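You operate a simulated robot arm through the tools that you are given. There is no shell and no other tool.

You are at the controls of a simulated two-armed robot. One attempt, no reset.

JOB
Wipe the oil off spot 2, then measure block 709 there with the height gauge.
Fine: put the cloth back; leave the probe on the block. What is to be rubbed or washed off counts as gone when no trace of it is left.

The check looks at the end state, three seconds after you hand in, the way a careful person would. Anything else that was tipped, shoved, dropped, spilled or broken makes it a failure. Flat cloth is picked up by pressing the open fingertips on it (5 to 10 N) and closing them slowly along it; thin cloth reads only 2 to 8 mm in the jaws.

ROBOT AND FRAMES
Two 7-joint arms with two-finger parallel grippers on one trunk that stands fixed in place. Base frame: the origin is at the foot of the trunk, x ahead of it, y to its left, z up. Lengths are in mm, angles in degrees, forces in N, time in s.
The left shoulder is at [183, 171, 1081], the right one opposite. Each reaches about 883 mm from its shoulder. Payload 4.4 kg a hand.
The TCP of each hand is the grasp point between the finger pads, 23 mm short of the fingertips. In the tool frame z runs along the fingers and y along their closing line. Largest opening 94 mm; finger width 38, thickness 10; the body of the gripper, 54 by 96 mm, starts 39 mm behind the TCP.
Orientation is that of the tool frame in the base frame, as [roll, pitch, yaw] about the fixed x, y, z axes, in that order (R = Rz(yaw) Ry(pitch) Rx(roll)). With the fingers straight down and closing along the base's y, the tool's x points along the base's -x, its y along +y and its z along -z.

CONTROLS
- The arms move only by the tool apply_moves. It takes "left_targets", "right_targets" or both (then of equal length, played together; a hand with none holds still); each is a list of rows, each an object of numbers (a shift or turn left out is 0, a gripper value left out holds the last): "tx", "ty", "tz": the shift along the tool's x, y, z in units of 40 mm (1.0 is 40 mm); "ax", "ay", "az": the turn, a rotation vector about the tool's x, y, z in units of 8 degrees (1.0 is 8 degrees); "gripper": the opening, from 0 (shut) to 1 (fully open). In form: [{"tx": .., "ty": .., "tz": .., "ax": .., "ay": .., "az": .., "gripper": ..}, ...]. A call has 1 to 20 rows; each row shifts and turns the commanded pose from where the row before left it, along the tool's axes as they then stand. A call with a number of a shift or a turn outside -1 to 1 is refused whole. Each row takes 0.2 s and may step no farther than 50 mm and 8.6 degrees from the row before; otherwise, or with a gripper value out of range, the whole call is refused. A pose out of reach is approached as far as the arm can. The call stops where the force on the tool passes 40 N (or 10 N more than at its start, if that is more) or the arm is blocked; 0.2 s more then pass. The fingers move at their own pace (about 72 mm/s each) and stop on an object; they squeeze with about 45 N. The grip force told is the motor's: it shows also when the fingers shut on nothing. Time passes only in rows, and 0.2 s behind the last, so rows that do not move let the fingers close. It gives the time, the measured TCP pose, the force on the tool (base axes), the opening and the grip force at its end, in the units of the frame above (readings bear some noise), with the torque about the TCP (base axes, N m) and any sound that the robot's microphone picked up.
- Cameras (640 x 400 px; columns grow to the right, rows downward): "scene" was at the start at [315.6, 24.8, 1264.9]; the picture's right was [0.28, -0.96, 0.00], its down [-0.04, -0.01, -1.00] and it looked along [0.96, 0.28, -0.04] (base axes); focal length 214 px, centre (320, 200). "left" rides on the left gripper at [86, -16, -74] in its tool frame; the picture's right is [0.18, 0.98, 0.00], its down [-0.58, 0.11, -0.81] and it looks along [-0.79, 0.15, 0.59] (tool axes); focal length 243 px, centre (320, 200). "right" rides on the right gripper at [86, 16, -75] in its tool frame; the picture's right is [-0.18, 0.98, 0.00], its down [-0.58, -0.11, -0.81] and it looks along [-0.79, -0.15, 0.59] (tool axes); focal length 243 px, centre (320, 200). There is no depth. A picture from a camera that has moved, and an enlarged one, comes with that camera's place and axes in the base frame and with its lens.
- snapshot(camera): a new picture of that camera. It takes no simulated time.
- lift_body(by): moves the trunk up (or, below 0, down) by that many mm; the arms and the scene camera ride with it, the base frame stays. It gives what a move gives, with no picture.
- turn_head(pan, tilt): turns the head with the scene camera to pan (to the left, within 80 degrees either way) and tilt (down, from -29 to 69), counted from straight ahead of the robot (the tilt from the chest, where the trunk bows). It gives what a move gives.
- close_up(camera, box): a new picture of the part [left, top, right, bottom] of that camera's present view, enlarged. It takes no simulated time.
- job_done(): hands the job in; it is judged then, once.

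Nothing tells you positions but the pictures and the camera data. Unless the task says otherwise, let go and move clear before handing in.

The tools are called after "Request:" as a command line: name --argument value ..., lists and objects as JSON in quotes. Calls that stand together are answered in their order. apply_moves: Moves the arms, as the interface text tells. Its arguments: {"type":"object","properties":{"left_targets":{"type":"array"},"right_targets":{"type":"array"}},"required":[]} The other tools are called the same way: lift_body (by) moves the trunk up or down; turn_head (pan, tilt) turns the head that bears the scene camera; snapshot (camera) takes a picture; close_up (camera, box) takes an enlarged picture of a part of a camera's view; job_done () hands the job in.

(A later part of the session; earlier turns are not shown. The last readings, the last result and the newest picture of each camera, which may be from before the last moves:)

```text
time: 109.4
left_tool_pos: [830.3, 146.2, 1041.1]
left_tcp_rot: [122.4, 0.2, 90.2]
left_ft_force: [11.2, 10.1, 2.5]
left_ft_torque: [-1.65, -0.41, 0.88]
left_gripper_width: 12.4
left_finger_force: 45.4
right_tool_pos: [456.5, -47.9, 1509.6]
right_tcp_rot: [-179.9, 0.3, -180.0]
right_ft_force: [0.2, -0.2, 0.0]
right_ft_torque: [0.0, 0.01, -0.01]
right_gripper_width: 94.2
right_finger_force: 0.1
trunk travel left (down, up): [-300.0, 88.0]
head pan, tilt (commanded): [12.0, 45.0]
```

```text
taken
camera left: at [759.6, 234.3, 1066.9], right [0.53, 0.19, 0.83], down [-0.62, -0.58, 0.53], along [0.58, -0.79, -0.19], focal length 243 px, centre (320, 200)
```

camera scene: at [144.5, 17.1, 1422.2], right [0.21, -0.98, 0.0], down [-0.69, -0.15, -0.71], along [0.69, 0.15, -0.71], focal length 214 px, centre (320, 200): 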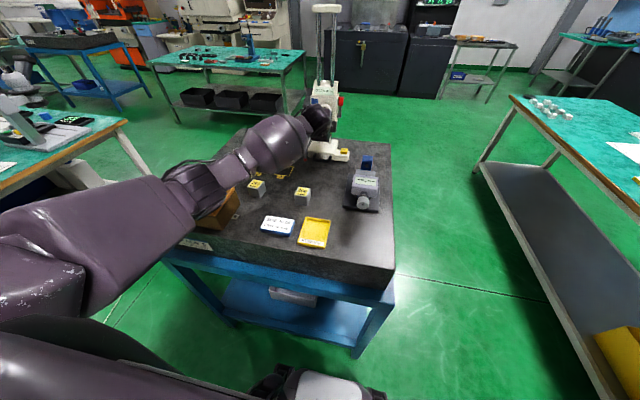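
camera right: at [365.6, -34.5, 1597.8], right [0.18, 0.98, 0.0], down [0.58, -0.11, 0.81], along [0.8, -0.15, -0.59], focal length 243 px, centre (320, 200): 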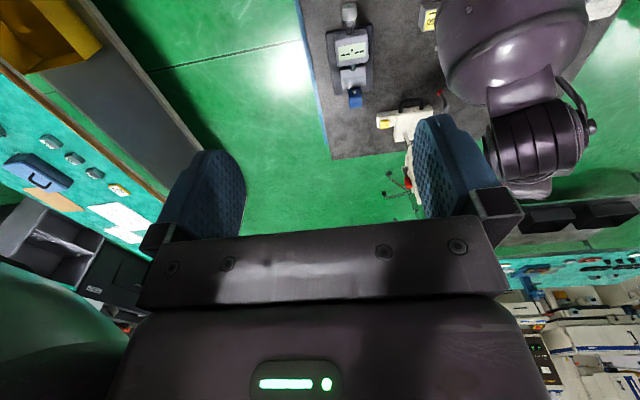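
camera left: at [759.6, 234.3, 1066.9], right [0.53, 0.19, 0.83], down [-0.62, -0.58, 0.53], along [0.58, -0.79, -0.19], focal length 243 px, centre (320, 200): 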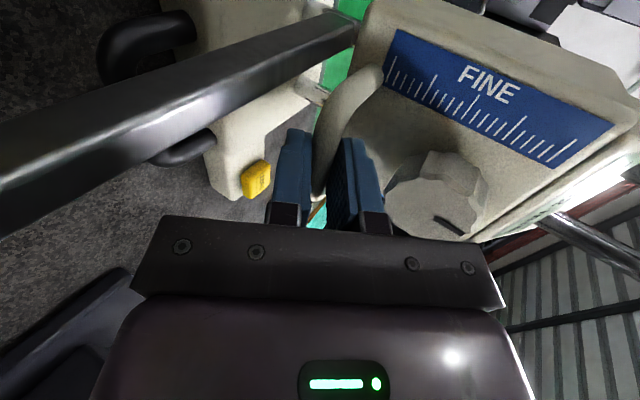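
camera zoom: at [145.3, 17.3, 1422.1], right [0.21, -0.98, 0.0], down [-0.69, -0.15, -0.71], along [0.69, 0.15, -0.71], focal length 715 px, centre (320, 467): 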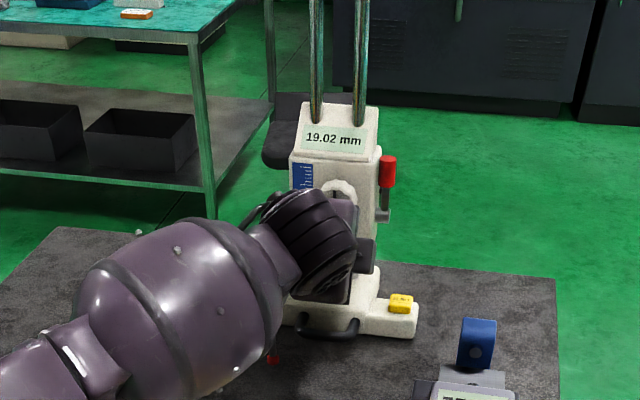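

Reading 19.02, all clear. I'll relieve the small side force and continue down in smaller steps toward the plate.

Request:
apply_moves --left_targets '[{"tx": 0.03, "ty": 0.016, "tz": 0.025, "gripper": 0}, {"ty": -0.106, "tz": 0.066}, {"ty": -0.106, "tz": 0.066}, {"tx": 0}]'

Request:
close_up --camera "scene" --box '[260, 80, 360, 160]'

```text
time: 110.4
left_tool_pos: [830.0, 146.4, 1033.2]
left_tcp_rot: [122.3, 0.3, 90.0]
left_ft_force: [1.4, 6.9, 10.1]
left_ft_torque: [-1.15, -0.04, 1.65]
left_gripper_width: 12.1
left_finger_force: 45.2
right_tool_pos: [452.8, -49.3, 1510.5]
right_tcp_rot: [-179.9, 0.3, 180.0]
right_ft_force: [0.2, -0.1, 0.9]
right_ft_torque: [0.0, 0.03, 0.02]
right_gripper_width: 93.9
right_finger_force: 0.0
trunk travel left (down, up): [-300.0, 88.0]
head pan, tilt (commanded): [12.0, 45.0]
```

```text
5.00 times, centred on (310, 120) of scene
camera zoom: at [143.3, 16.7, 1422.4], right [0.21, -0.98, 0.0], down [-0.69, -0.15, -0.71], along [0.69, 0.15, -0.71], focal length 1072 px, centre (370, 600)
```

zoom: 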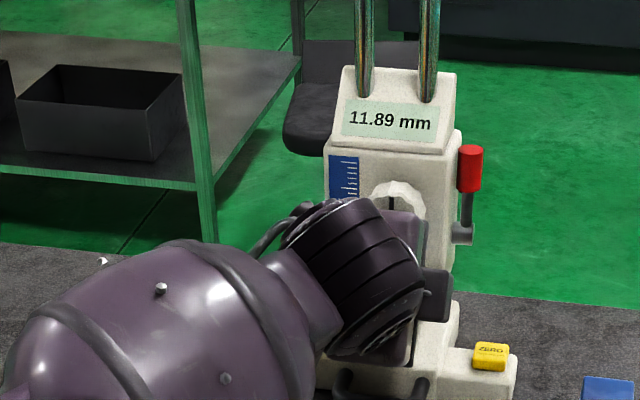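

Reading 11.89 with a 10 N upward force, so something may be touching. I'll step 1 mm at a time and compare reading and force.

Request:
apply_moves --left_targets '[{"ty": -0.021, "tz": 0.0133, "gripper": 0}, {"tx": 0}]'

Request:
close_up --camera "scene" --box '[260, 80, 360, 160]'

Request:
close_up --camera "right" --box '[380, 40, 540, 140]'

```text
time: 111.0
left_tool_pos: [830.4, 146.3, 1033.4]
left_tcp_rot: [122.0, 0.2, 90.0]
left_ft_force: [6.8, 8.8, 17.9]
left_ft_torque: [-1.34, -0.27, 1.31]
left_gripper_width: 12.4
left_finger_force: 45.0
right_tool_pos: [452.3, -50.4, 1510.6]
right_tcp_rot: [-179.9, 0.3, -179.9]
right_ft_force: [-0.7, 0.0, -0.5]
right_ft_torque: [-0.01, -0.01, 0.03]
right_gripper_width: 93.8
right_finger_force: 0.1
trunk travel left (down, up): [-300.0, 88.0]
head pan, tilt (commanded): [12.0, 45.0]
```

```text
5.00 times, centred on (310, 120) of scene
camera zoom: at [143.1, 16.8, 1422.5], right [0.21, -0.98, 0.0], down [-0.69, -0.15, -0.71], along [0.69, 0.15, -0.71], focal length 1072 px, centre (370, 600)
```

zoom: 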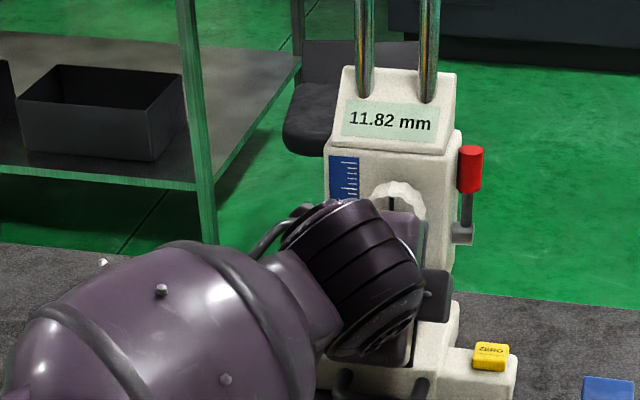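

```text
4.00 times, centred on (460, 90) of right
camera zoom: at [364.4, -33.2, 1585.0], right [0.18, 0.98, 0.0], down [0.58, -0.11, 0.81], along [0.8, -0.15, -0.59], focal length 970 px, centre (-240, 640)
```

zoom: 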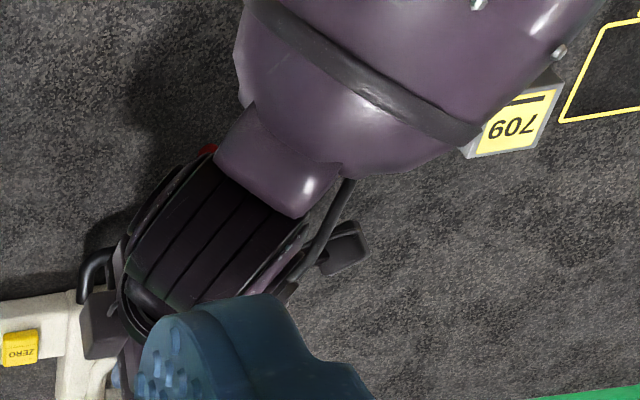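

The reading stays at 11.8 while the force grows, so the probe seems to rest on the plate while the display is not at zero. I'll ease off, release the bar, and back out to see the ball with the head camera.

Request:
apply_moves --left_targets '[{"ty": 0.021, "tz": -0.0133, "gripper": 0}, {"tx": 0}, {"gripper": 0.3}, {"gripper": 0.3}, {"gripper": 0.3}]'

Request:
close_up --camera "scene" --box '[260, 80, 360, 160]'

Request:
snapshot --camera "left"

```text
time: 112.2
left_tool_pos: [829.7, 145.5, 1029.7]
left_tcp_rot: [122.4, 0.1, 90.0]
left_ft_force: [0.0, 1.6, -1.3]
left_ft_torque: [-0.02, -0.05, -0.08]
left_gripper_width: 27.6
left_finger_force: 0.0
right_tool_pos: [454.1, -50.5, 1511.0]
right_tcp_rot: [-179.9, 0.1, -179.8]
right_ft_force: [0.2, 0.4, -0.4]
right_ft_torque: [-0.01, 0.02, 0.0]
right_gripper_width: 94.2
right_finger_force: 0.2
trunk travel left (down, up): [-300.0, 88.0]
head pan, tilt (commanded): [12.0, 45.0]
```

```text
5.00 times, centred on (310, 120) of scene
camera zoom: at [144.4, 16.3, 1422.1], right [0.21, -0.98, 0.0], down [-0.69, -0.15, -0.71], along [0.69, 0.15, -0.71], focal length 1072 px, centre (370, 600)
```

zoom: 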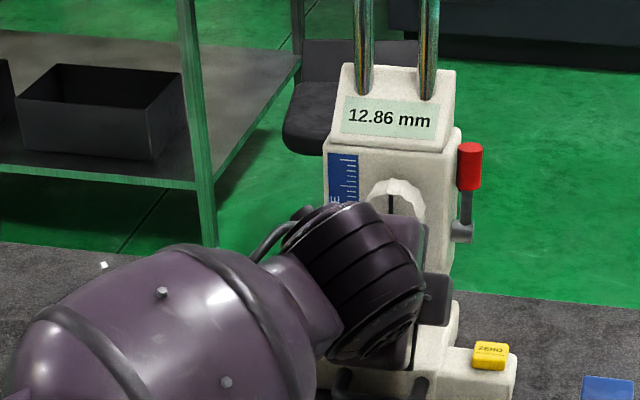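

```text
taken
camera left: at [759.8, 234.0, 1056.3], right [0.53, 0.19, 0.83], down [-0.62, -0.58, 0.53], along [0.58, -0.79, -0.19], focal length 243 px, centre (320, 200)
```

left: 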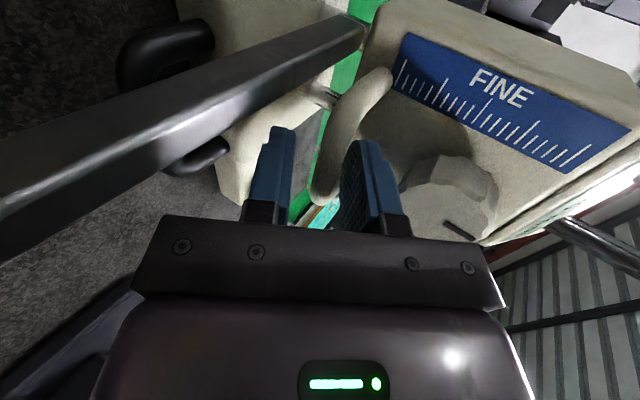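

The bar is released and the carriage holds by itself at 12.86. I'll back the hand out along the finger direction and look at the ball.

Request:
apply_moves --left_targets '[{"tz": -0.3, "gripper": 0.3}, {"tz": -0.5}, {"tz": -0.8}, {"tz": -0.6, "ty": 0.4}, {"ty": 0.7}, {"ty": 0.8}, {"ty": 0.8}, {"tx": 0}]'

Request:
close_up --camera "scene" --box '[260, 80, 400, 180]'

Request:
snapshot --camera "left"

```text
time: 114.0
left_tool_pos: [813.3, 148.8, 1167.3]
left_tcp_rot: [122.4, 0.2, 90.0]
left_ft_force: [0.1, 0.9, 0.7]
left_ft_torque: [0.04, 0.01, 0.02]
left_gripper_width: 27.9
left_finger_force: 0.1
right_tool_pos: [455.1, -49.4, 1510.9]
right_tcp_rot: [179.9, 0.2, -179.9]
right_ft_force: [0.3, 0.5, 0.0]
right_ft_torque: [-0.04, -0.01, 0.03]
right_gripper_width: 93.9
right_finger_force: 0.0
trunk travel left (down, up): [-300.0, 88.0]
head pan, tilt (commanded): [12.0, 45.0]
```

```text
4.00 times, centred on (330, 130) of scene
camera zoom: at [144.3, 16.2, 1422.2], right [0.21, -0.98, 0.0], down [-0.69, -0.15, -0.71], along [0.69, 0.15, -0.71], focal length 858 px, centre (280, 480)
```

zoom: 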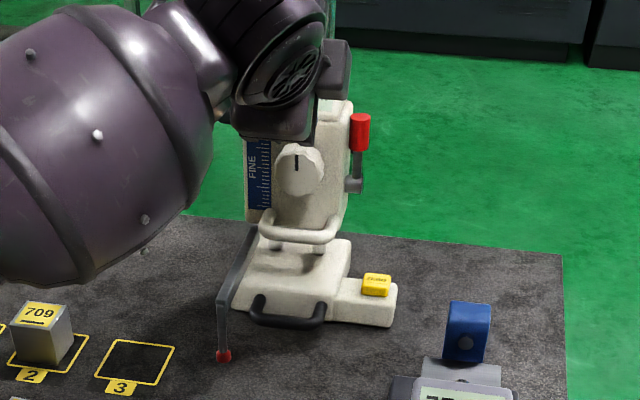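

```text
taken
camera left: at [743.4, 235.5, 1194.8], right [0.53, 0.19, 0.83], down [-0.62, -0.58, 0.53], along [0.58, -0.79, -0.19], focal length 243 px, centre (320, 200)
```

left: 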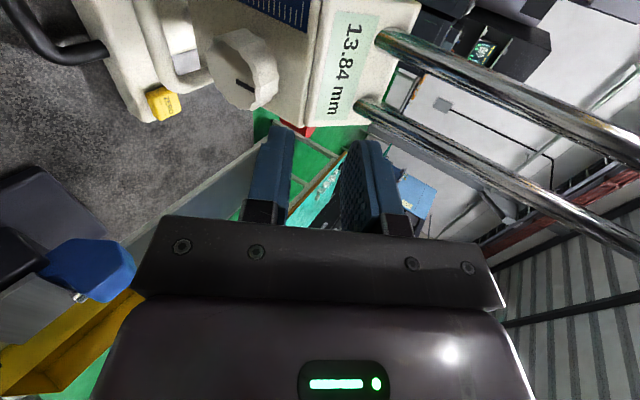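

The view is clear now. I'll zoom right in on the ball to judge its height above the plate.

Request:
close_up --camera "scene" --box '[290, 140, 322, 180]'

Request:
close_up --camera "scene" --box '[255, 150, 315, 185]'

Request:
close_up --camera "right" --box '[400, 40, 480, 100]'

```text
10.00 times, centred on (306, 160) of scene
camera zoom: at [144.3, 16.2, 1422.2], right [0.21, -0.98, 0.0], down [-0.69, -0.15, -0.71], along [0.69, 0.15, -0.71], focal length 2145 px, centre (460, 600)
```

zoom: 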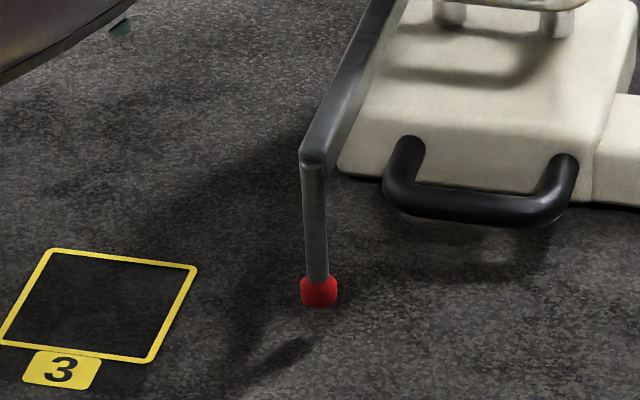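

```text
10.67 times, centred on (285, 168) of scene
camera zoom: at [144.3, 16.2, 1422.2], right [0.21, -0.98, 0.0], down [-0.69, -0.15, -0.71], along [0.69, 0.15, -0.71], focal length 2288 px, centre (693, 547)
```

zoom: 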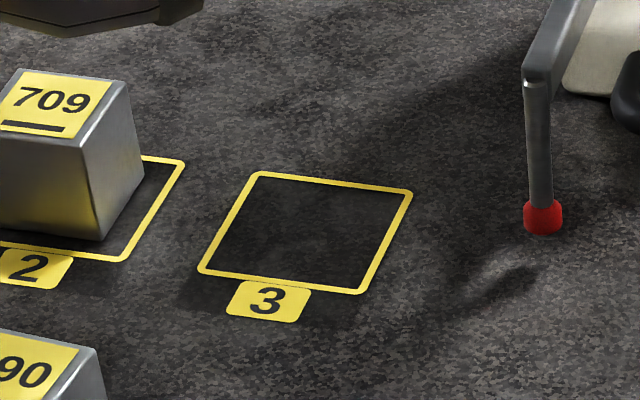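

```text
6.67 times, centred on (440, 70) of right
camera zoom: at [365.8, -33.8, 1584.4], right [0.18, 0.98, 0.0], down [0.58, -0.11, 0.81], along [0.79, -0.15, -0.59], focal length 1618 px, centre (-480, 1067)
```

zoom: 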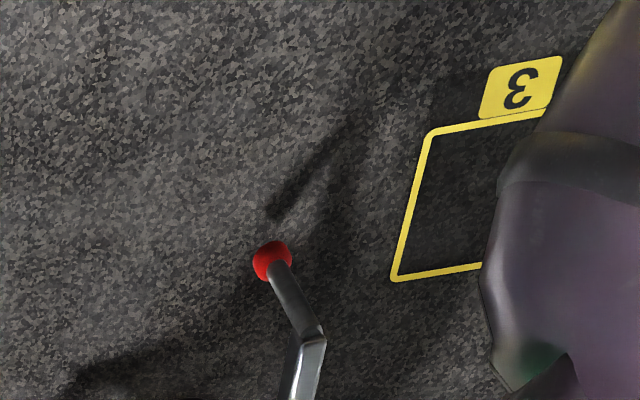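

The ball still hangs clearly above the plate: its shadow is well separated, and the gap of roughly 12 to 14 mm agrees with the 13.84 reading. So the display is in fact referenced to the plate, and the stop at 11.8 was the end of the carriage's travel. I'll grip the bar again and raise the carriage so the probe can pass over the block.

Request:
apply_moves --left_targets '[{"tz": -0.475, "ty": -0.3, "tx": -0.06, "gripper": 0.36}, {"tz": -0.475, "ty": -0.3}, {"tz": 0.411, "ty": -0.648}, {"tz": 0.411, "ty": -0.648}, {"tz": 0.411, "ty": -0.648}, {"tx": 0}]'

Request:
snapshot --camera "left"

Request:
close_up --camera "scene" --box '[240, 80, 400, 180]'

```text
time: 115.4
left_tool_pos: [769.2, 145.0, 1076.3]
left_tcp_rot: [122.3, 0.1, 90.0]
left_ft_force: [0.1, 0.2, 0.1]
left_ft_torque: [0.0, -0.03, -0.04]
left_gripper_width: 33.5
left_finger_force: 0.1
right_tool_pos: [454.2, -51.0, 1511.8]
right_tcp_rot: [-179.9, 0.2, -179.9]
right_ft_force: [0.1, 1.0, -0.6]
right_ft_torque: [0.01, -0.03, 0.02]
right_gripper_width: 93.9
right_finger_force: 0.1
trunk travel left (down, up): [-300.0, 88.0]
head pan, tilt (commanded): [12.0, 45.0]
```

```text
taken
camera left: at [698.3, 233.1, 1102.1], right [0.53, 0.19, 0.83], down [-0.62, -0.58, 0.52], along [0.58, -0.79, -0.19], focal length 243 px, centre (320, 200)
```

left: 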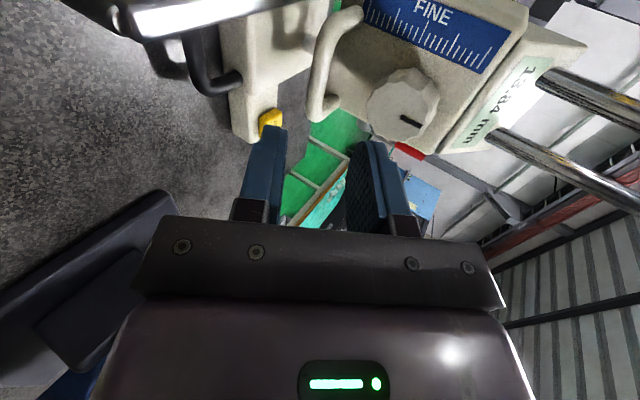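

```text
4.00 times, centred on (320, 130) of scene
camera zoom: at [143.8, 15.8, 1422.3], right [0.21, -0.98, 0.0], down [-0.69, -0.15, -0.71], along [0.69, 0.15, -0.71], focal length 858 px, centre (320, 480)
```

zoom: 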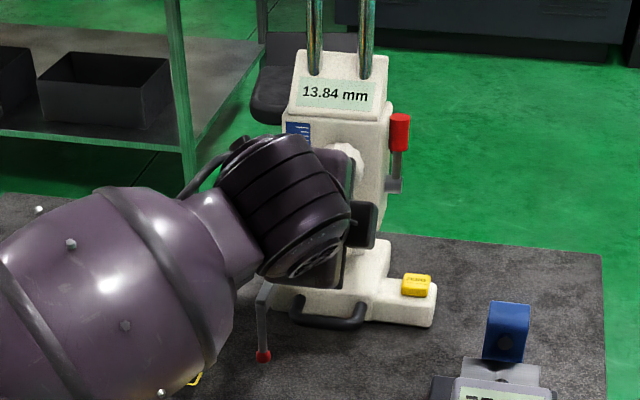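

The fingers line up with the bar. I'll advance to the same relative grip position as before and close.

Request:
apply_moves --left_targets '[{"tz": 0.55, "ty": -0.07, "gripper": 0.34}, {"tz": 0.55}, {"tz": 0.4}, {"tz": 0.35}, {"tx": 0}]'

Request:
close_up --camera "left" --box '[230, 30, 500, 240]'

```text
time: 116.6
left_tool_pos: [830.7, 143.5, 1037.1]
left_tcp_rot: [122.2, 0.1, 89.9]
left_ft_force: [0.0, -0.2, -0.6]
left_ft_torque: [-0.01, 0.0, 0.0]
left_gripper_width: 32.3
left_finger_force: 0.2
right_tool_pos: [452.9, -50.5, 1509.3]
right_tcp_rot: [179.9, 0.2, -180.0]
right_ft_force: [-0.7, 0.0, 0.3]
right_ft_torque: [-0.02, -0.01, -0.02]
right_gripper_width: 94.1
right_finger_force: 0.2
trunk travel left (down, up): [-300.0, 88.0]
head pan, tilt (commanded): [12.0, 45.0]
```

```text
1.90 times, centred on (365, 135) of left
camera zoom: at [759.9, 231.4, 1062.4], right [0.53, 0.19, 0.83], down [-0.62, -0.58, 0.52], along [0.58, -0.79, -0.19], focal length 462 px, centre (234, 324)
```

zoom: 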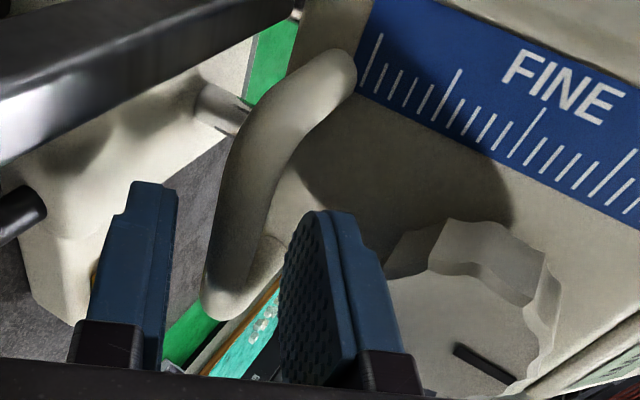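

Good placement. I'll close on the bar and raise the carriage in 10 mm rows.

Request:
apply_moves --left_targets '[{"gripper": 0}, {"gripper": 0}, {"gripper": 0}, {"gripper": 0}, {"ty": 0.211, "tz": -0.134}, {"ty": 0.211, "tz": -0.134}, {"ty": 0.211, "tz": -0.134}, {"ty": 0.211, "tz": -0.134}, {"ty": 0.211, "tz": -0.134}, {"ty": 0.211, "tz": -0.134}, {"tx": 0}]'

Request:
close_up --camera "scene" --box '[240, 60, 400, 180]'

```text
time: 119.0
left_tool_pos: [829.2, 146.2, 1095.7]
left_tcp_rot: [122.5, 0.1, 90.1]
left_ft_force: [-2.2, 9.5, -0.9]
left_ft_torque: [-1.06, 0.2, 1.87]
left_gripper_width: 12.1
left_finger_force: 45.5
right_tool_pos: [452.4, -49.9, 1510.3]
right_tcp_rot: [-179.9, 0.2, -180.0]
right_ft_force: [0.7, -0.3, 1.0]
right_ft_torque: [0.04, -0.01, -0.02]
right_gripper_width: 94.1
right_finger_force: 0.1
trunk travel left (down, up): [-300.0, 88.0]
head pan, tilt (commanded): [12.0, 45.0]
```

```text
3.33 times, centred on (320, 120) of scene
camera zoom: at [144.0, 17.4, 1422.2], right [0.21, -0.98, 0.0], down [-0.69, -0.15, -0.71], along [0.69, 0.15, -0.71], focal length 715 px, centre (320, 467)
```

zoom: 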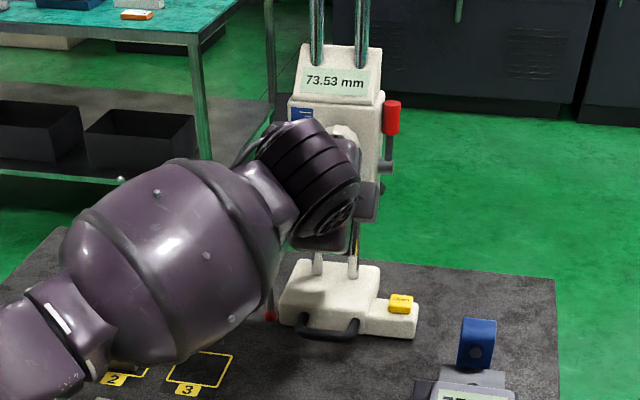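

Reading 73.5. I'll raise it 45 mm more to leave free space under the probe arm, then release and back out.

Request:
apply_moves --left_targets '[{"ty": 0.211, "tz": -0.134, "gripper": 0}, {"ty": 0.211, "tz": -0.134}, {"ty": 0.211, "tz": -0.134}, {"ty": 0.211, "tz": -0.134}, {"ty": 0.106, "tz": -0.067}, {"tx": 0}, {"gripper": 0.34}, {"gripper": 0.34}, {"gripper": 0.34}]'

Request:
close_up --camera "scene" --box '[240, 40, 400, 160]'

```text
time: 121.0
left_tool_pos: [828.2, 142.4, 1141.4]
left_tcp_rot: [122.3, 0.2, 89.9]
left_ft_force: [-0.6, -0.1, 0.0]
left_ft_torque: [-0.02, 0.0, 0.0]
left_gripper_width: 31.8
left_finger_force: 0.1
right_tool_pos: [454.7, -51.2, 1510.5]
right_tcp_rot: [-179.9, 0.3, -180.0]
right_ft_force: [0.0, -0.1, -0.1]
right_ft_torque: [0.03, -0.03, -0.02]
right_gripper_width: 93.9
right_finger_force: 0.1
trunk travel left (down, up): [-300.0, 88.0]
head pan, tilt (commanded): [12.0, 45.0]
```

```text
3.33 times, centred on (320, 100) of scene
camera zoom: at [144.5, 15.1, 1422.2], right [0.21, -0.98, 0.0], down [-0.69, -0.15, -0.71], along [0.69, 0.15, -0.71], focal length 715 px, centre (320, 533)
```

zoom: 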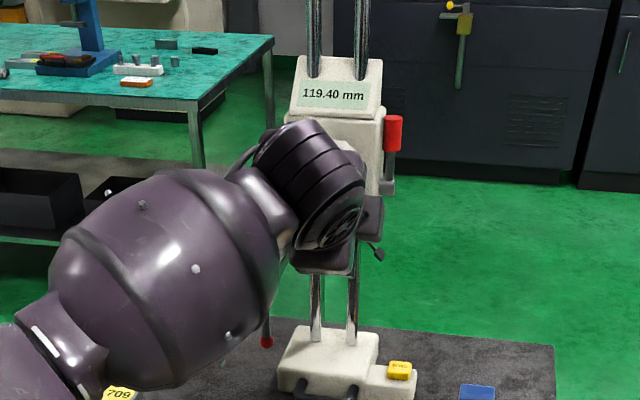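

The carriage holds at 119.40. Now I'll back the hand out and turn it to the fingers-down orientation, slightly tilted, for gripping the black base handle.

Request:
apply_moves --left_targets '[{"tz": -0.6, "gripper": 0.34}, {"tz": -0.9}, {"tz": -0.8, "tx": -0.1}, {"tz": -0.8, "tx": -0.1}, {"tz": -0.7, "tx": -0.1}, {"tx": 0}]'

Request:
apply_moves --left_targets '[{"ax": 0.2247, "ay": 0.3406, "az": -0.805, "gripper": 1}, {"ax": 0.2247, "ay": 0.3406, "az": -0.805}, {"ax": 0.2247, "ay": 0.3406, "az": -0.805}, {"ax": 0.2247, "ay": 0.3406, "az": -0.805}, {"ax": 0.2247, "ay": 0.3406, "az": -0.805}, {"ax": 0.2247, "ay": 0.3406, "az": -0.805}, {"tx": 0}]'

Request:
snapshot --camera "scene"

```text
time: 122.4
left_tool_pos: [701.3, 132.6, 1221.3]
left_tcp_rot: [122.4, 0.2, 90.0]
left_ft_force: [-0.4, -0.2, 1.1]
left_ft_torque: [0.02, 0.0, -0.04]
left_gripper_width: 32.0
left_finger_force: 0.0
right_tool_pos: [454.4, -49.8, 1511.0]
right_tcp_rot: [180.0, 0.2, -179.9]
right_ft_force: [0.1, 0.4, 0.5]
right_ft_torque: [0.02, 0.02, 0.02]
right_gripper_width: 93.9
right_finger_force: 0.0
trunk travel left (down, up): [-300.0, 88.0]
head pan, tilt (commanded): [12.0, 45.0]
```

```text
time: 124.0
left_tool_pos: [700.0, 131.9, 1220.9]
left_tcp_rot: [140.4, 19.2, 128.2]
left_ft_force: [0.0, 0.4, -0.1]
left_ft_torque: [0.0, 0.02, 0.02]
left_gripper_width: 94.1
left_finger_force: 0.0
right_tool_pos: [452.9, -49.7, 1509.9]
right_tcp_rot: [179.9, 0.1, -179.9]
right_ft_force: [-0.7, -0.1, 0.2]
right_ft_torque: [0.02, 0.02, 0.03]
right_gripper_width: 93.9
right_finger_force: 0.0
trunk travel left (down, up): [-300.0, 88.0]
head pan, tilt (commanded): [12.0, 45.0]
```

```text
taken
camera scene: at [144.2, 16.1, 1422.2], right [0.21, -0.98, 0.0], down [-0.69, -0.15, -0.71], along [0.69, 0.15, -0.71], focal length 214 px, centre (320, 200)
```

scene: 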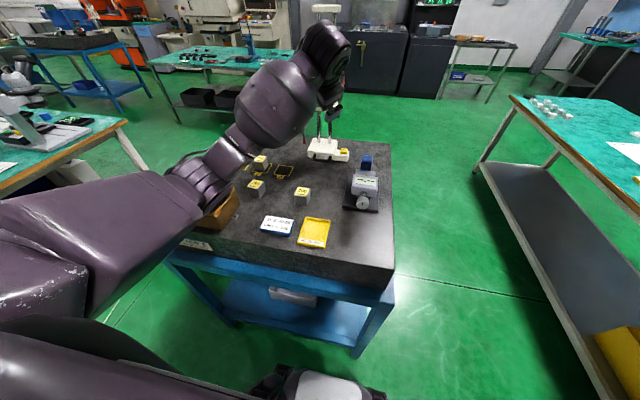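

The arm follows well with the elbow in a good place. I'll complete the turn.

Request:
apply_moves --left_targets '[{"ax": 0.2247, "ay": 0.3406, "az": -0.805, "gripper": 1}, {"ax": 0.2247, "ay": 0.3406, "az": -0.805}, {"ax": 0.2247, "ay": 0.3406, "az": -0.805}, {"ax": 0.2247, "ay": 0.3406, "az": -0.805}, {"ax": 0.2247, "ay": 0.3406, "az": -0.805}, {"ax": 0.2247, "ay": 0.3406, "az": -0.805}, {"ax": 0.2247, "ay": 0.3406, "az": -0.805}, {"tx": 0}]'

Request:
snapshot --camera "scene"

Request:
snapshot --camera "left"

```text
time: 125.8
left_tool_pos: [700.7, 132.9, 1220.1]
left_tcp_rot: [172.1, 19.6, -179.9]
left_ft_force: [0.4, -0.8, 0.5]
left_ft_torque: [0.0, 0.01, -0.02]
left_gripper_width: 94.1
left_finger_force: 0.0
right_tool_pos: [454.9, -52.0, 1509.3]
right_tcp_rot: [180.0, 0.2, -179.9]
right_ft_force: [0.7, 0.0, 1.1]
right_ft_torque: [-0.02, 0.0, 0.01]
right_gripper_width: 94.0
right_finger_force: 0.0
trunk travel left (down, up): [-300.0, 88.0]
head pan, tilt (commanded): [12.0, 45.0]
```

```text
taken
camera scene: at [144.2, 15.9, 1422.2], right [0.21, -0.98, 0.0], down [-0.69, -0.15, -0.71], along [0.69, 0.15, -0.71], focal length 214 px, centre (320, 200)
```

scene: 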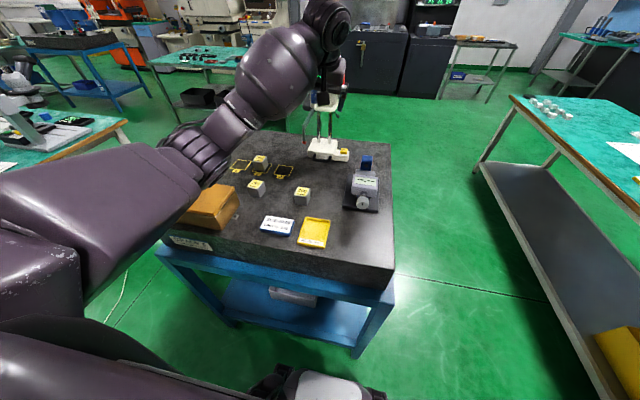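

```text
taken
camera left: at [596.2, 107.5, 1259.9], right [-0.22, 0.97, 0.06], down [0.27, 0.0, 0.96], along [0.94, 0.23, -0.26], focal length 243 px, centre (320, 200)
```

left: 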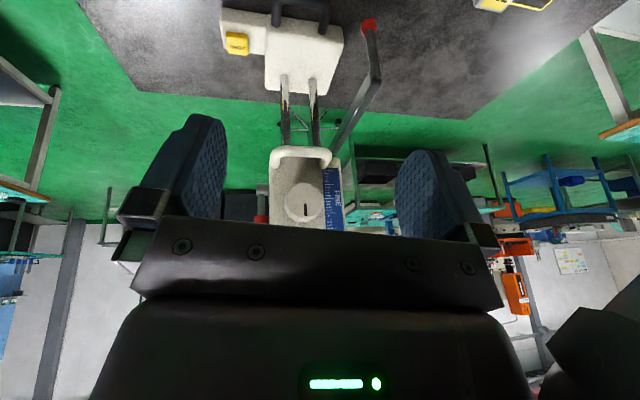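

The hand is now pointing down with a 20° forward tilt, and the gauge is in view. I'll narrow the fingers while passing the probe arm and descend toward the base handle.

Request:
apply_moves --left_targets '[{"gripper": 0.6}, {"tx": -0.069, "ty": -0.147, "tz": 0.756}, {"tx": -0.069, "ty": -0.147, "tz": 0.756}, {"tx": -0.069, "ty": -0.147, "tz": 0.756}, {"tx": -0.069, "ty": -0.147, "tz": 0.756}, {"tx": -0.069, "ty": -0.147, "tz": 0.756}, {"tx": 0}]'

Request:
snapshot --camera "left"

Request:
close_up --camera "scene" --box '[240, 40, 400, 180]'

```text
time: 127.4
left_tool_pos: [764.8, 124.6, 1080.2]
left_tcp_rot: [172.2, 19.9, -179.9]
left_ft_force: [0.5, 0.2, 0.4]
left_ft_torque: [-0.01, 0.02, 0.02]
left_gripper_width: 56.5
left_finger_force: 0.1
right_tool_pos: [453.4, -50.2, 1509.1]
right_tcp_rot: [-180.0, 0.2, -179.8]
right_ft_force: [0.4, 0.4, -0.1]
right_ft_torque: [0.03, 0.0, -0.01]
right_gripper_width: 93.9
right_finger_force: 0.1
trunk travel left (down, up): [-300.0, 88.0]
head pan, tilt (commanded): [12.0, 45.0]
```

```text
taken
camera left: at [660.6, 99.1, 1118.8], right [-0.22, 0.97, 0.06], down [0.27, 0.0, 0.96], along [0.94, 0.23, -0.26], focal length 243 px, centre (320, 200)
```

left: 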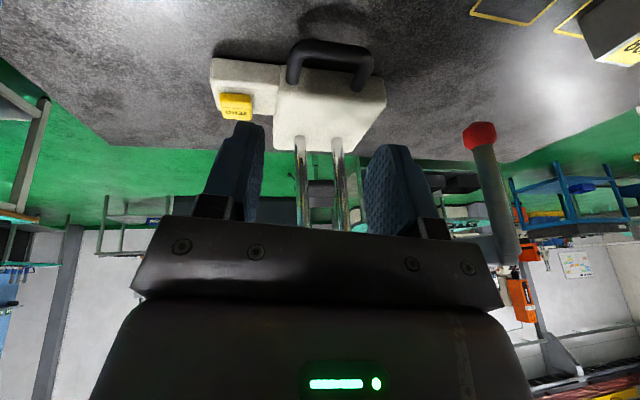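

```text
2.86 times, centred on (320, 110) of scene
camera zoom: at [143.8, 16.1, 1422.3], right [0.21, -0.98, 0.0], down [-0.69, -0.15, -0.71], along [0.69, 0.15, -0.71], focal length 613 px, centre (320, 457)
```

zoom: 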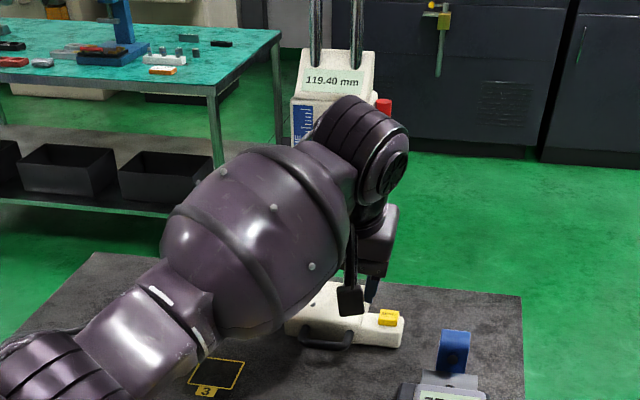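

The base handle sits between the fingers and the ball is well to the side. I'll continue down toward it.

Request:
apply_moves --left_targets '[{"ty": 0.04, "tz": 0.63, "gripper": 0.6}, {"ty": 0.04, "tz": 0.63}, {"ty": 0.04, "tz": 0.55}, {"tx": 0}]'

Request:
snapshot --camera "left"

Request:
close_up --camera "scene" --box '[240, 40, 400, 180]'

Request:
close_up --camera "right" --box '[360, 20, 520, 140]'

```text
time: 128.4
left_tool_pos: [788.5, 139.5, 1016.3]
left_tcp_rot: [172.3, 19.9, -179.9]
left_ft_force: [-0.9, -0.4, 0.8]
left_ft_torque: [-0.01, 0.0, -0.04]
left_gripper_width: 56.5
left_finger_force: 0.0
right_tool_pos: [453.0, -50.9, 1511.0]
right_tcp_rot: [179.9, 0.2, -179.8]
right_ft_force: [0.0, 0.8, 0.1]
right_ft_torque: [-0.01, 0.01, -0.04]
right_gripper_width: 94.4
right_finger_force: 0.0
trunk travel left (down, up): [-300.0, 88.0]
head pan, tilt (commanded): [12.0, 45.0]
```

```text
taken
camera left: at [684.5, 114.6, 1054.1], right [-0.22, 0.97, 0.06], down [0.27, 0.0, 0.96], along [0.94, 0.23, -0.26], focal length 243 px, centre (320, 200)
```

left: 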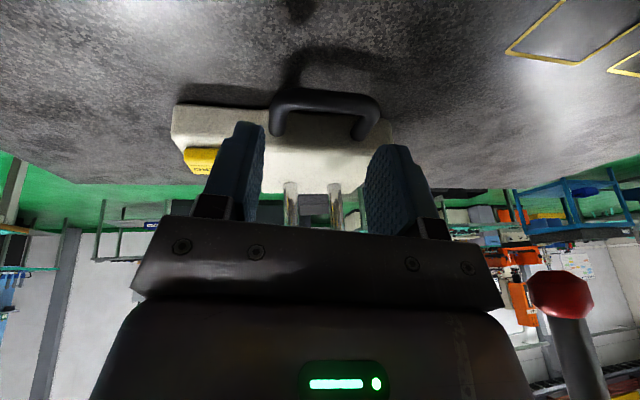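

```text
2.86 times, centred on (320, 110) of scene
camera zoom: at [143.9, 15.9, 1422.3], right [0.21, -0.98, 0.0], down [-0.69, -0.15, -0.71], along [0.69, 0.15, -0.71], focal length 613 px, centre (320, 457)
```

zoom: 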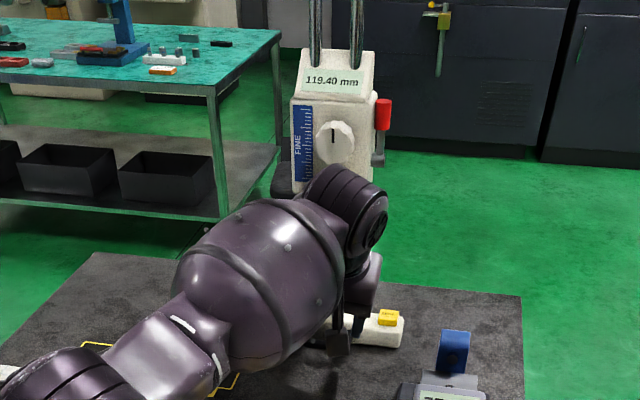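

```text
3.33 times, centred on (440, 80) of right
camera zoom: at [365.3, -34.2, 1584.6], right [0.18, 0.98, 0.0], down [0.58, -0.11, 0.81], along [0.8, -0.15, -0.59], focal length 809 px, centre (-80, 600)
```

zoom: 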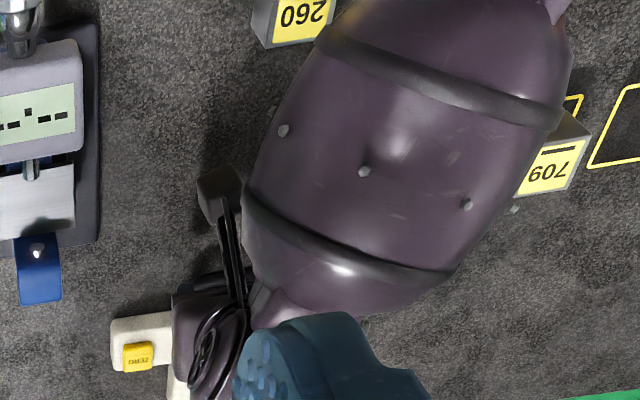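

The handle is right between the fingers. To get both fingers deep enough beside the handle I'll reduce the tilt a little (15° pitch, 6° lean) and open fully here above it.

Request:
apply_moves --left_targets '[{"ax": 0.26, "ay": 0.6, "gripper": 0.6}, {"tx": -0.1, "ty": 0.12}, {"gripper": 1}, {"gripper": 1}, {"tx": 0}]'

Request:
snapshot --camera "left"

Request:
close_up --camera "scene" --box '[240, 40, 400, 180]'

```text
time: 129.6
left_tool_pos: [791.9, 143.8, 1016.5]
left_tcp_rot: [174.4, 15.2, -179.2]
left_ft_force: [0.7, 0.9, -0.3]
left_ft_torque: [-0.03, 0.02, -0.02]
left_gripper_width: 94.1
left_finger_force: 0.0
right_tool_pos: [453.1, -50.8, 1511.3]
right_tcp_rot: [-179.9, 0.2, -180.0]
right_ft_force: [0.4, 0.2, 0.3]
right_ft_torque: [0.0, 0.0, -0.02]
right_gripper_width: 94.0
right_finger_force: 0.1
trunk travel left (down, up): [-300.0, 88.0]
head pan, tilt (commanded): [12.0, 45.0]
```

```text
taken
camera left: at [692.5, 120.5, 1064.4], right [-0.21, 0.98, 0.04], down [0.35, 0.03, 0.94], along [0.91, 0.22, -0.35], focal length 243 px, centre (320, 200)
```

left: 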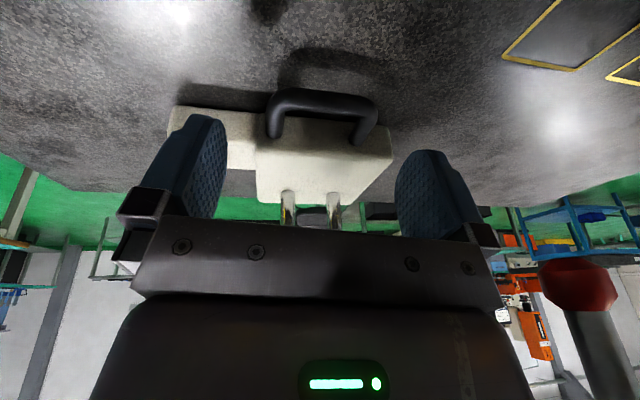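

```text
2.86 times, centred on (320, 110) of scene
camera zoom: at [144.2, 15.8, 1422.2], right [0.21, -0.98, 0.0], down [-0.69, -0.15, -0.71], along [0.69, 0.15, -0.71], focal length 613 px, centre (320, 457)
```

zoom: 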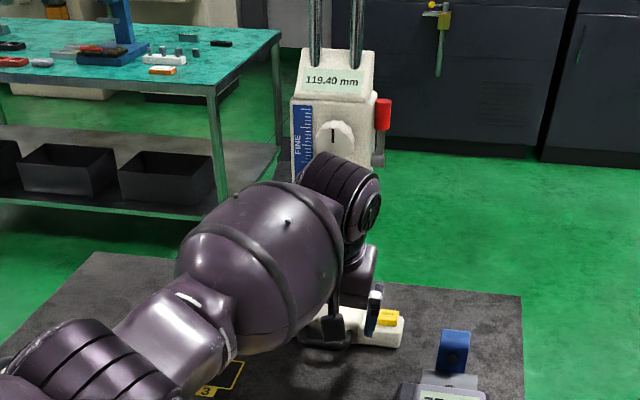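

The open fingers straddle the handle evenly. I'll descend the last 40 mm slowly.

Request:
apply_moves --left_targets '[{"tx": 0.01, "ty": 0.01, "tz": 0.3, "gripper": 1}, {"tx": 0.01, "ty": 0.01, "tz": 0.3}, {"tx": 0.01, "ty": 0.01, "tz": 0.25}, {"tx": 0.01, "tz": 0.15}, {"tx": 0}]'

Request:
snapshot --camera "left"

Request:
close_up --camera "scene" --box '[240, 40, 400, 180]'

```text
time: 130.8
left_tool_pos: [803.4, 147.6, 977.1]
left_tcp_rot: [174.3, 15.1, -179.3]
left_ft_force: [-0.1, -0.2, -0.3]
left_ft_torque: [0.02, 0.04, 0.0]
left_gripper_width: 94.2
left_finger_force: 0.1
right_tool_pos: [453.9, -50.3, 1509.9]
right_tcp_rot: [-179.9, 0.1, -179.9]
right_ft_force: [-0.7, 0.6, 0.1]
right_ft_torque: [0.01, 0.02, -0.01]
right_gripper_width: 93.7
right_finger_force: 0.1
trunk travel left (down, up): [-300.0, 88.0]
head pan, tilt (commanded): [12.0, 45.0]
```

```text
taken
camera left: at [701.6, 125.8, 1025.2], right [-0.21, 0.98, 0.04], down [0.35, 0.03, 0.94], along [0.91, 0.22, -0.35], focal length 243 px, centre (320, 200)
```

left: 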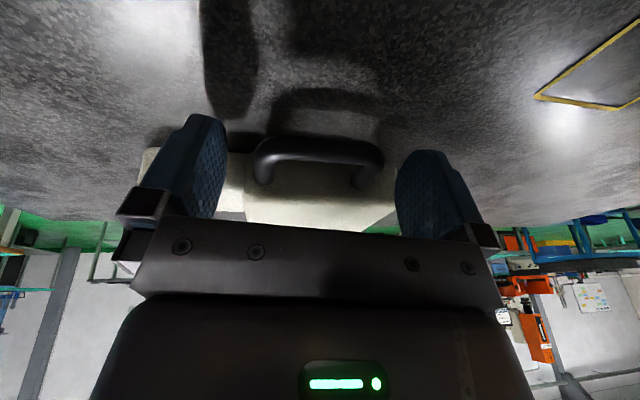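

```text
2.86 times, centred on (320, 110) of scene
camera zoom: at [144.2, 16.0, 1422.2], right [0.21, -0.98, 0.0], down [-0.69, -0.15, -0.71], along [0.69, 0.15, -0.71], focal length 613 px, centre (320, 457)
```

zoom: 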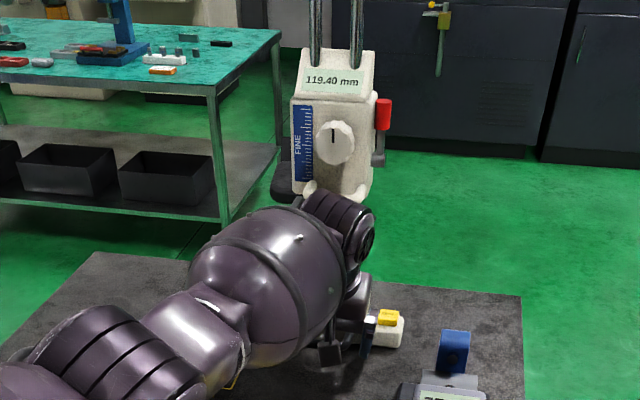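

No contact yet, and the handle is between the fingers. I'll close on it.

Request:
apply_moves --left_targets '[{"gripper": 0.85}, {"gripper": 0.75}, {"gripper": 0.7}, {"gripper": 0.65}, {"gripper": 0.65}]'

Request:
snapshot --camera "left"

Request:
close_up --camera "scene" --box '[240, 40, 400, 180]'

```text
time: 132.0
left_tool_pos: [801.9, 149.7, 977.0]
left_tcp_rot: [174.4, 15.2, -179.3]
left_ft_force: [0.1, 4.8, 1.7]
left_ft_torque: [0.37, 0.14, -0.05]
left_gripper_width: 70.5
left_finger_force: 44.9
right_tool_pos: [454.1, -50.0, 1510.8]
right_tcp_rot: [-180.0, 0.2, 180.0]
right_ft_force: [0.0, 0.7, 0.1]
right_ft_torque: [0.03, -0.02, 0.0]
right_gripper_width: 94.0
right_finger_force: 0.0
trunk travel left (down, up): [-300.0, 88.0]
head pan, tilt (commanded): [12.0, 45.0]
```

```text
taken
camera left: at [701.6, 126.7, 1025.3], right [-0.22, 0.98, 0.04], down [0.35, 0.03, 0.94], along [0.91, 0.22, -0.35], focal length 243 px, centre (320, 200)
```

left: 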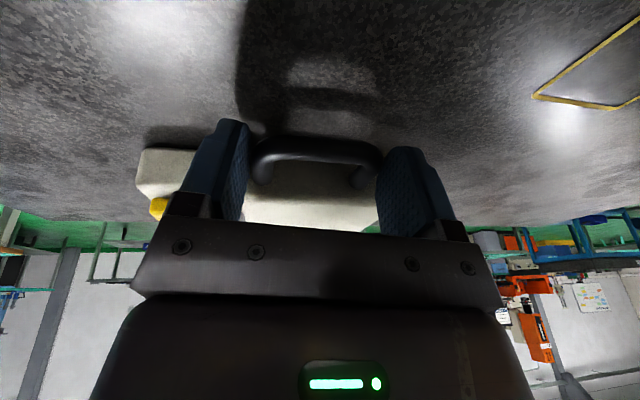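

```text
2.86 times, centred on (320, 110) of scene
camera zoom: at [144.1, 16.5, 1422.2], right [0.21, -0.98, 0.0], down [-0.69, -0.15, -0.71], along [0.69, 0.15, -0.71], focal length 613 px, centre (320, 457)
```

zoom: 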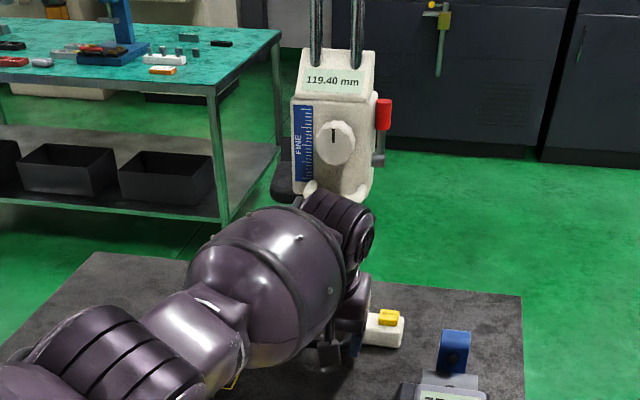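

The handle is held (70.5 mm, 45 N). I'll test the slide with 10 mm to the left and check the forces.

Request:
apply_moves --left_targets '[{"ty": 0.1244, "tz": 0.0127, "tx": -0.0017, "gripper": 0.65}, {"ty": 0.1244, "tz": 0.0127, "tx": -0.0017}, {"tx": 0}]'

Request:
close_up --camera "scene" --box '[240, 40, 400, 180]'

Request:
snapshot --camera "left"

```text
time: 132.8
left_tool_pos: [802.0, 157.4, 978.1]
left_tcp_rot: [174.5, 15.1, -179.3]
left_ft_force: [2.0, -4.5, 1.7]
left_ft_torque: [-0.64, -0.54, -1.55]
left_gripper_width: 70.4
left_finger_force: 44.9
right_tool_pos: [453.8, -51.2, 1509.6]
right_tcp_rot: [180.0, 0.2, -179.9]
right_ft_force: [0.6, -1.3, 0.3]
right_ft_torque: [0.0, 0.0, -0.01]
right_gripper_width: 94.0
right_finger_force: 0.1
trunk travel left (down, up): [-300.0, 88.0]
head pan, tilt (commanded): [12.0, 45.0]
```

```text
2.86 times, centred on (320, 110) of scene
camera zoom: at [144.2, 15.3, 1422.2], right [0.21, -0.98, 0.0], down [-0.69, -0.15, -0.71], along [0.69, 0.15, -0.71], focal length 613 px, centre (320, 457)
```

zoom: 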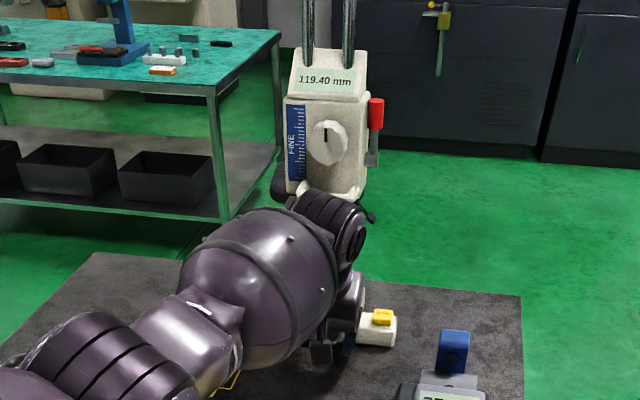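

```text
taken
camera left: at [701.3, 134.5, 1025.3], right [-0.21, 0.98, 0.04], down [0.35, 0.03, 0.94], along [0.91, 0.21, -0.35], focal length 243 px, centre (320, 200)
```

left: 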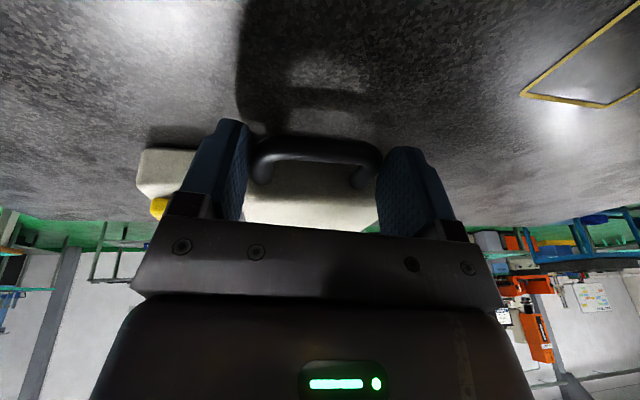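

The gauge slides easily with the hand (about 5 N) and stays upright. I'll slide it 80 mm further at a gentle pace.

Request:
apply_moves --left_targets '[{"ty": 0.199, "tz": 0.0202, "tx": -0.0027, "gripper": 0.65}, {"ty": 0.199, "tz": 0.0202, "tx": -0.0027}, {"ty": 0.199, "tz": 0.0202, "tx": -0.0027}, {"ty": 0.199, "tz": 0.0202, "tx": -0.0027}, {"ty": 0.199, "tz": 0.0202, "tx": -0.0027}, {"ty": 0.199, "tz": 0.0202, "tx": -0.0027}, {"ty": 0.199, "tz": 0.0202, "tx": -0.0027}, {"ty": 0.199, "tz": 0.0202, "tx": -0.0027}, {"ty": 0.199, "tz": 0.0202, "tx": -0.0027}, {"ty": 0.199, "tz": 0.0202, "tx": -0.0027}, {"tx": 0}]'

Request:
close_up --camera "scene" --box '[220, 40, 400, 190]'

Request:
snapshot --camera "left"

```text
time: 135.2
left_tool_pos: [802.4, 239.4, 977.9]
left_tcp_rot: [174.4, 15.0, -179.3]
left_ft_force: [0.0, -3.2, -3.1]
left_ft_torque: [-0.17, 0.25, -1.43]
left_gripper_width: 70.7
left_finger_force: 45.4
right_tool_pos: [453.6, -50.1, 1510.0]
right_tcp_rot: [-180.0, 0.2, -179.9]
right_ft_force: [-1.1, 0.2, -0.5]
right_ft_torque: [0.0, 0.0, 0.02]
right_gripper_width: 94.1
right_finger_force: 0.0
trunk travel left (down, up): [-300.0, 88.0]
head pan, tilt (commanded): [12.0, 45.0]
```

```text
2.67 times, centred on (310, 115) of scene
camera zoom: at [144.5, 15.7, 1422.1], right [0.21, -0.98, 0.0], down [-0.69, -0.15, -0.71], along [0.69, 0.15, -0.71], focal length 572 px, centre (347, 427)
```

zoom: 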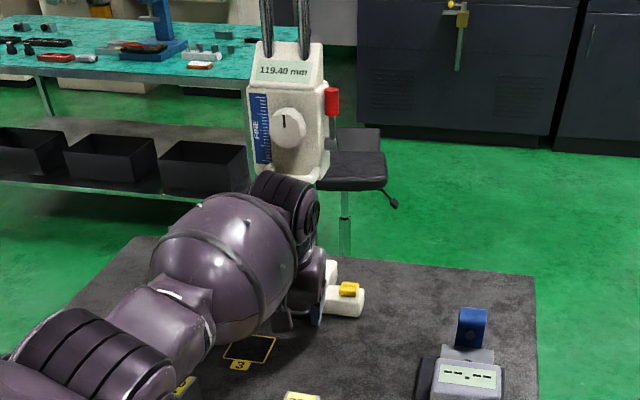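

```text
taken
camera left: at [701.6, 216.2, 1025.7], right [-0.21, 0.98, 0.04], down [0.35, 0.03, 0.94], along [0.91, 0.22, -0.35], focal length 243 px, centre (320, 200)
```

left: 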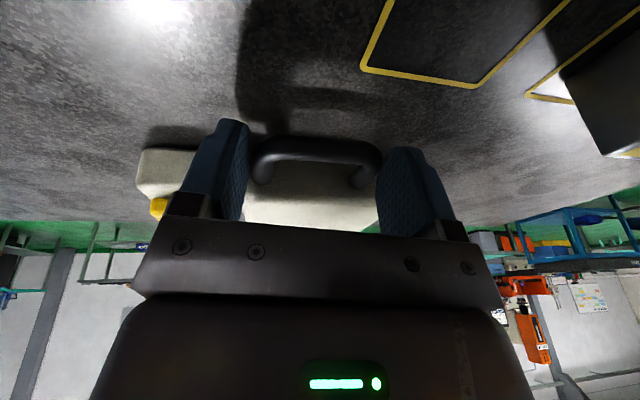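

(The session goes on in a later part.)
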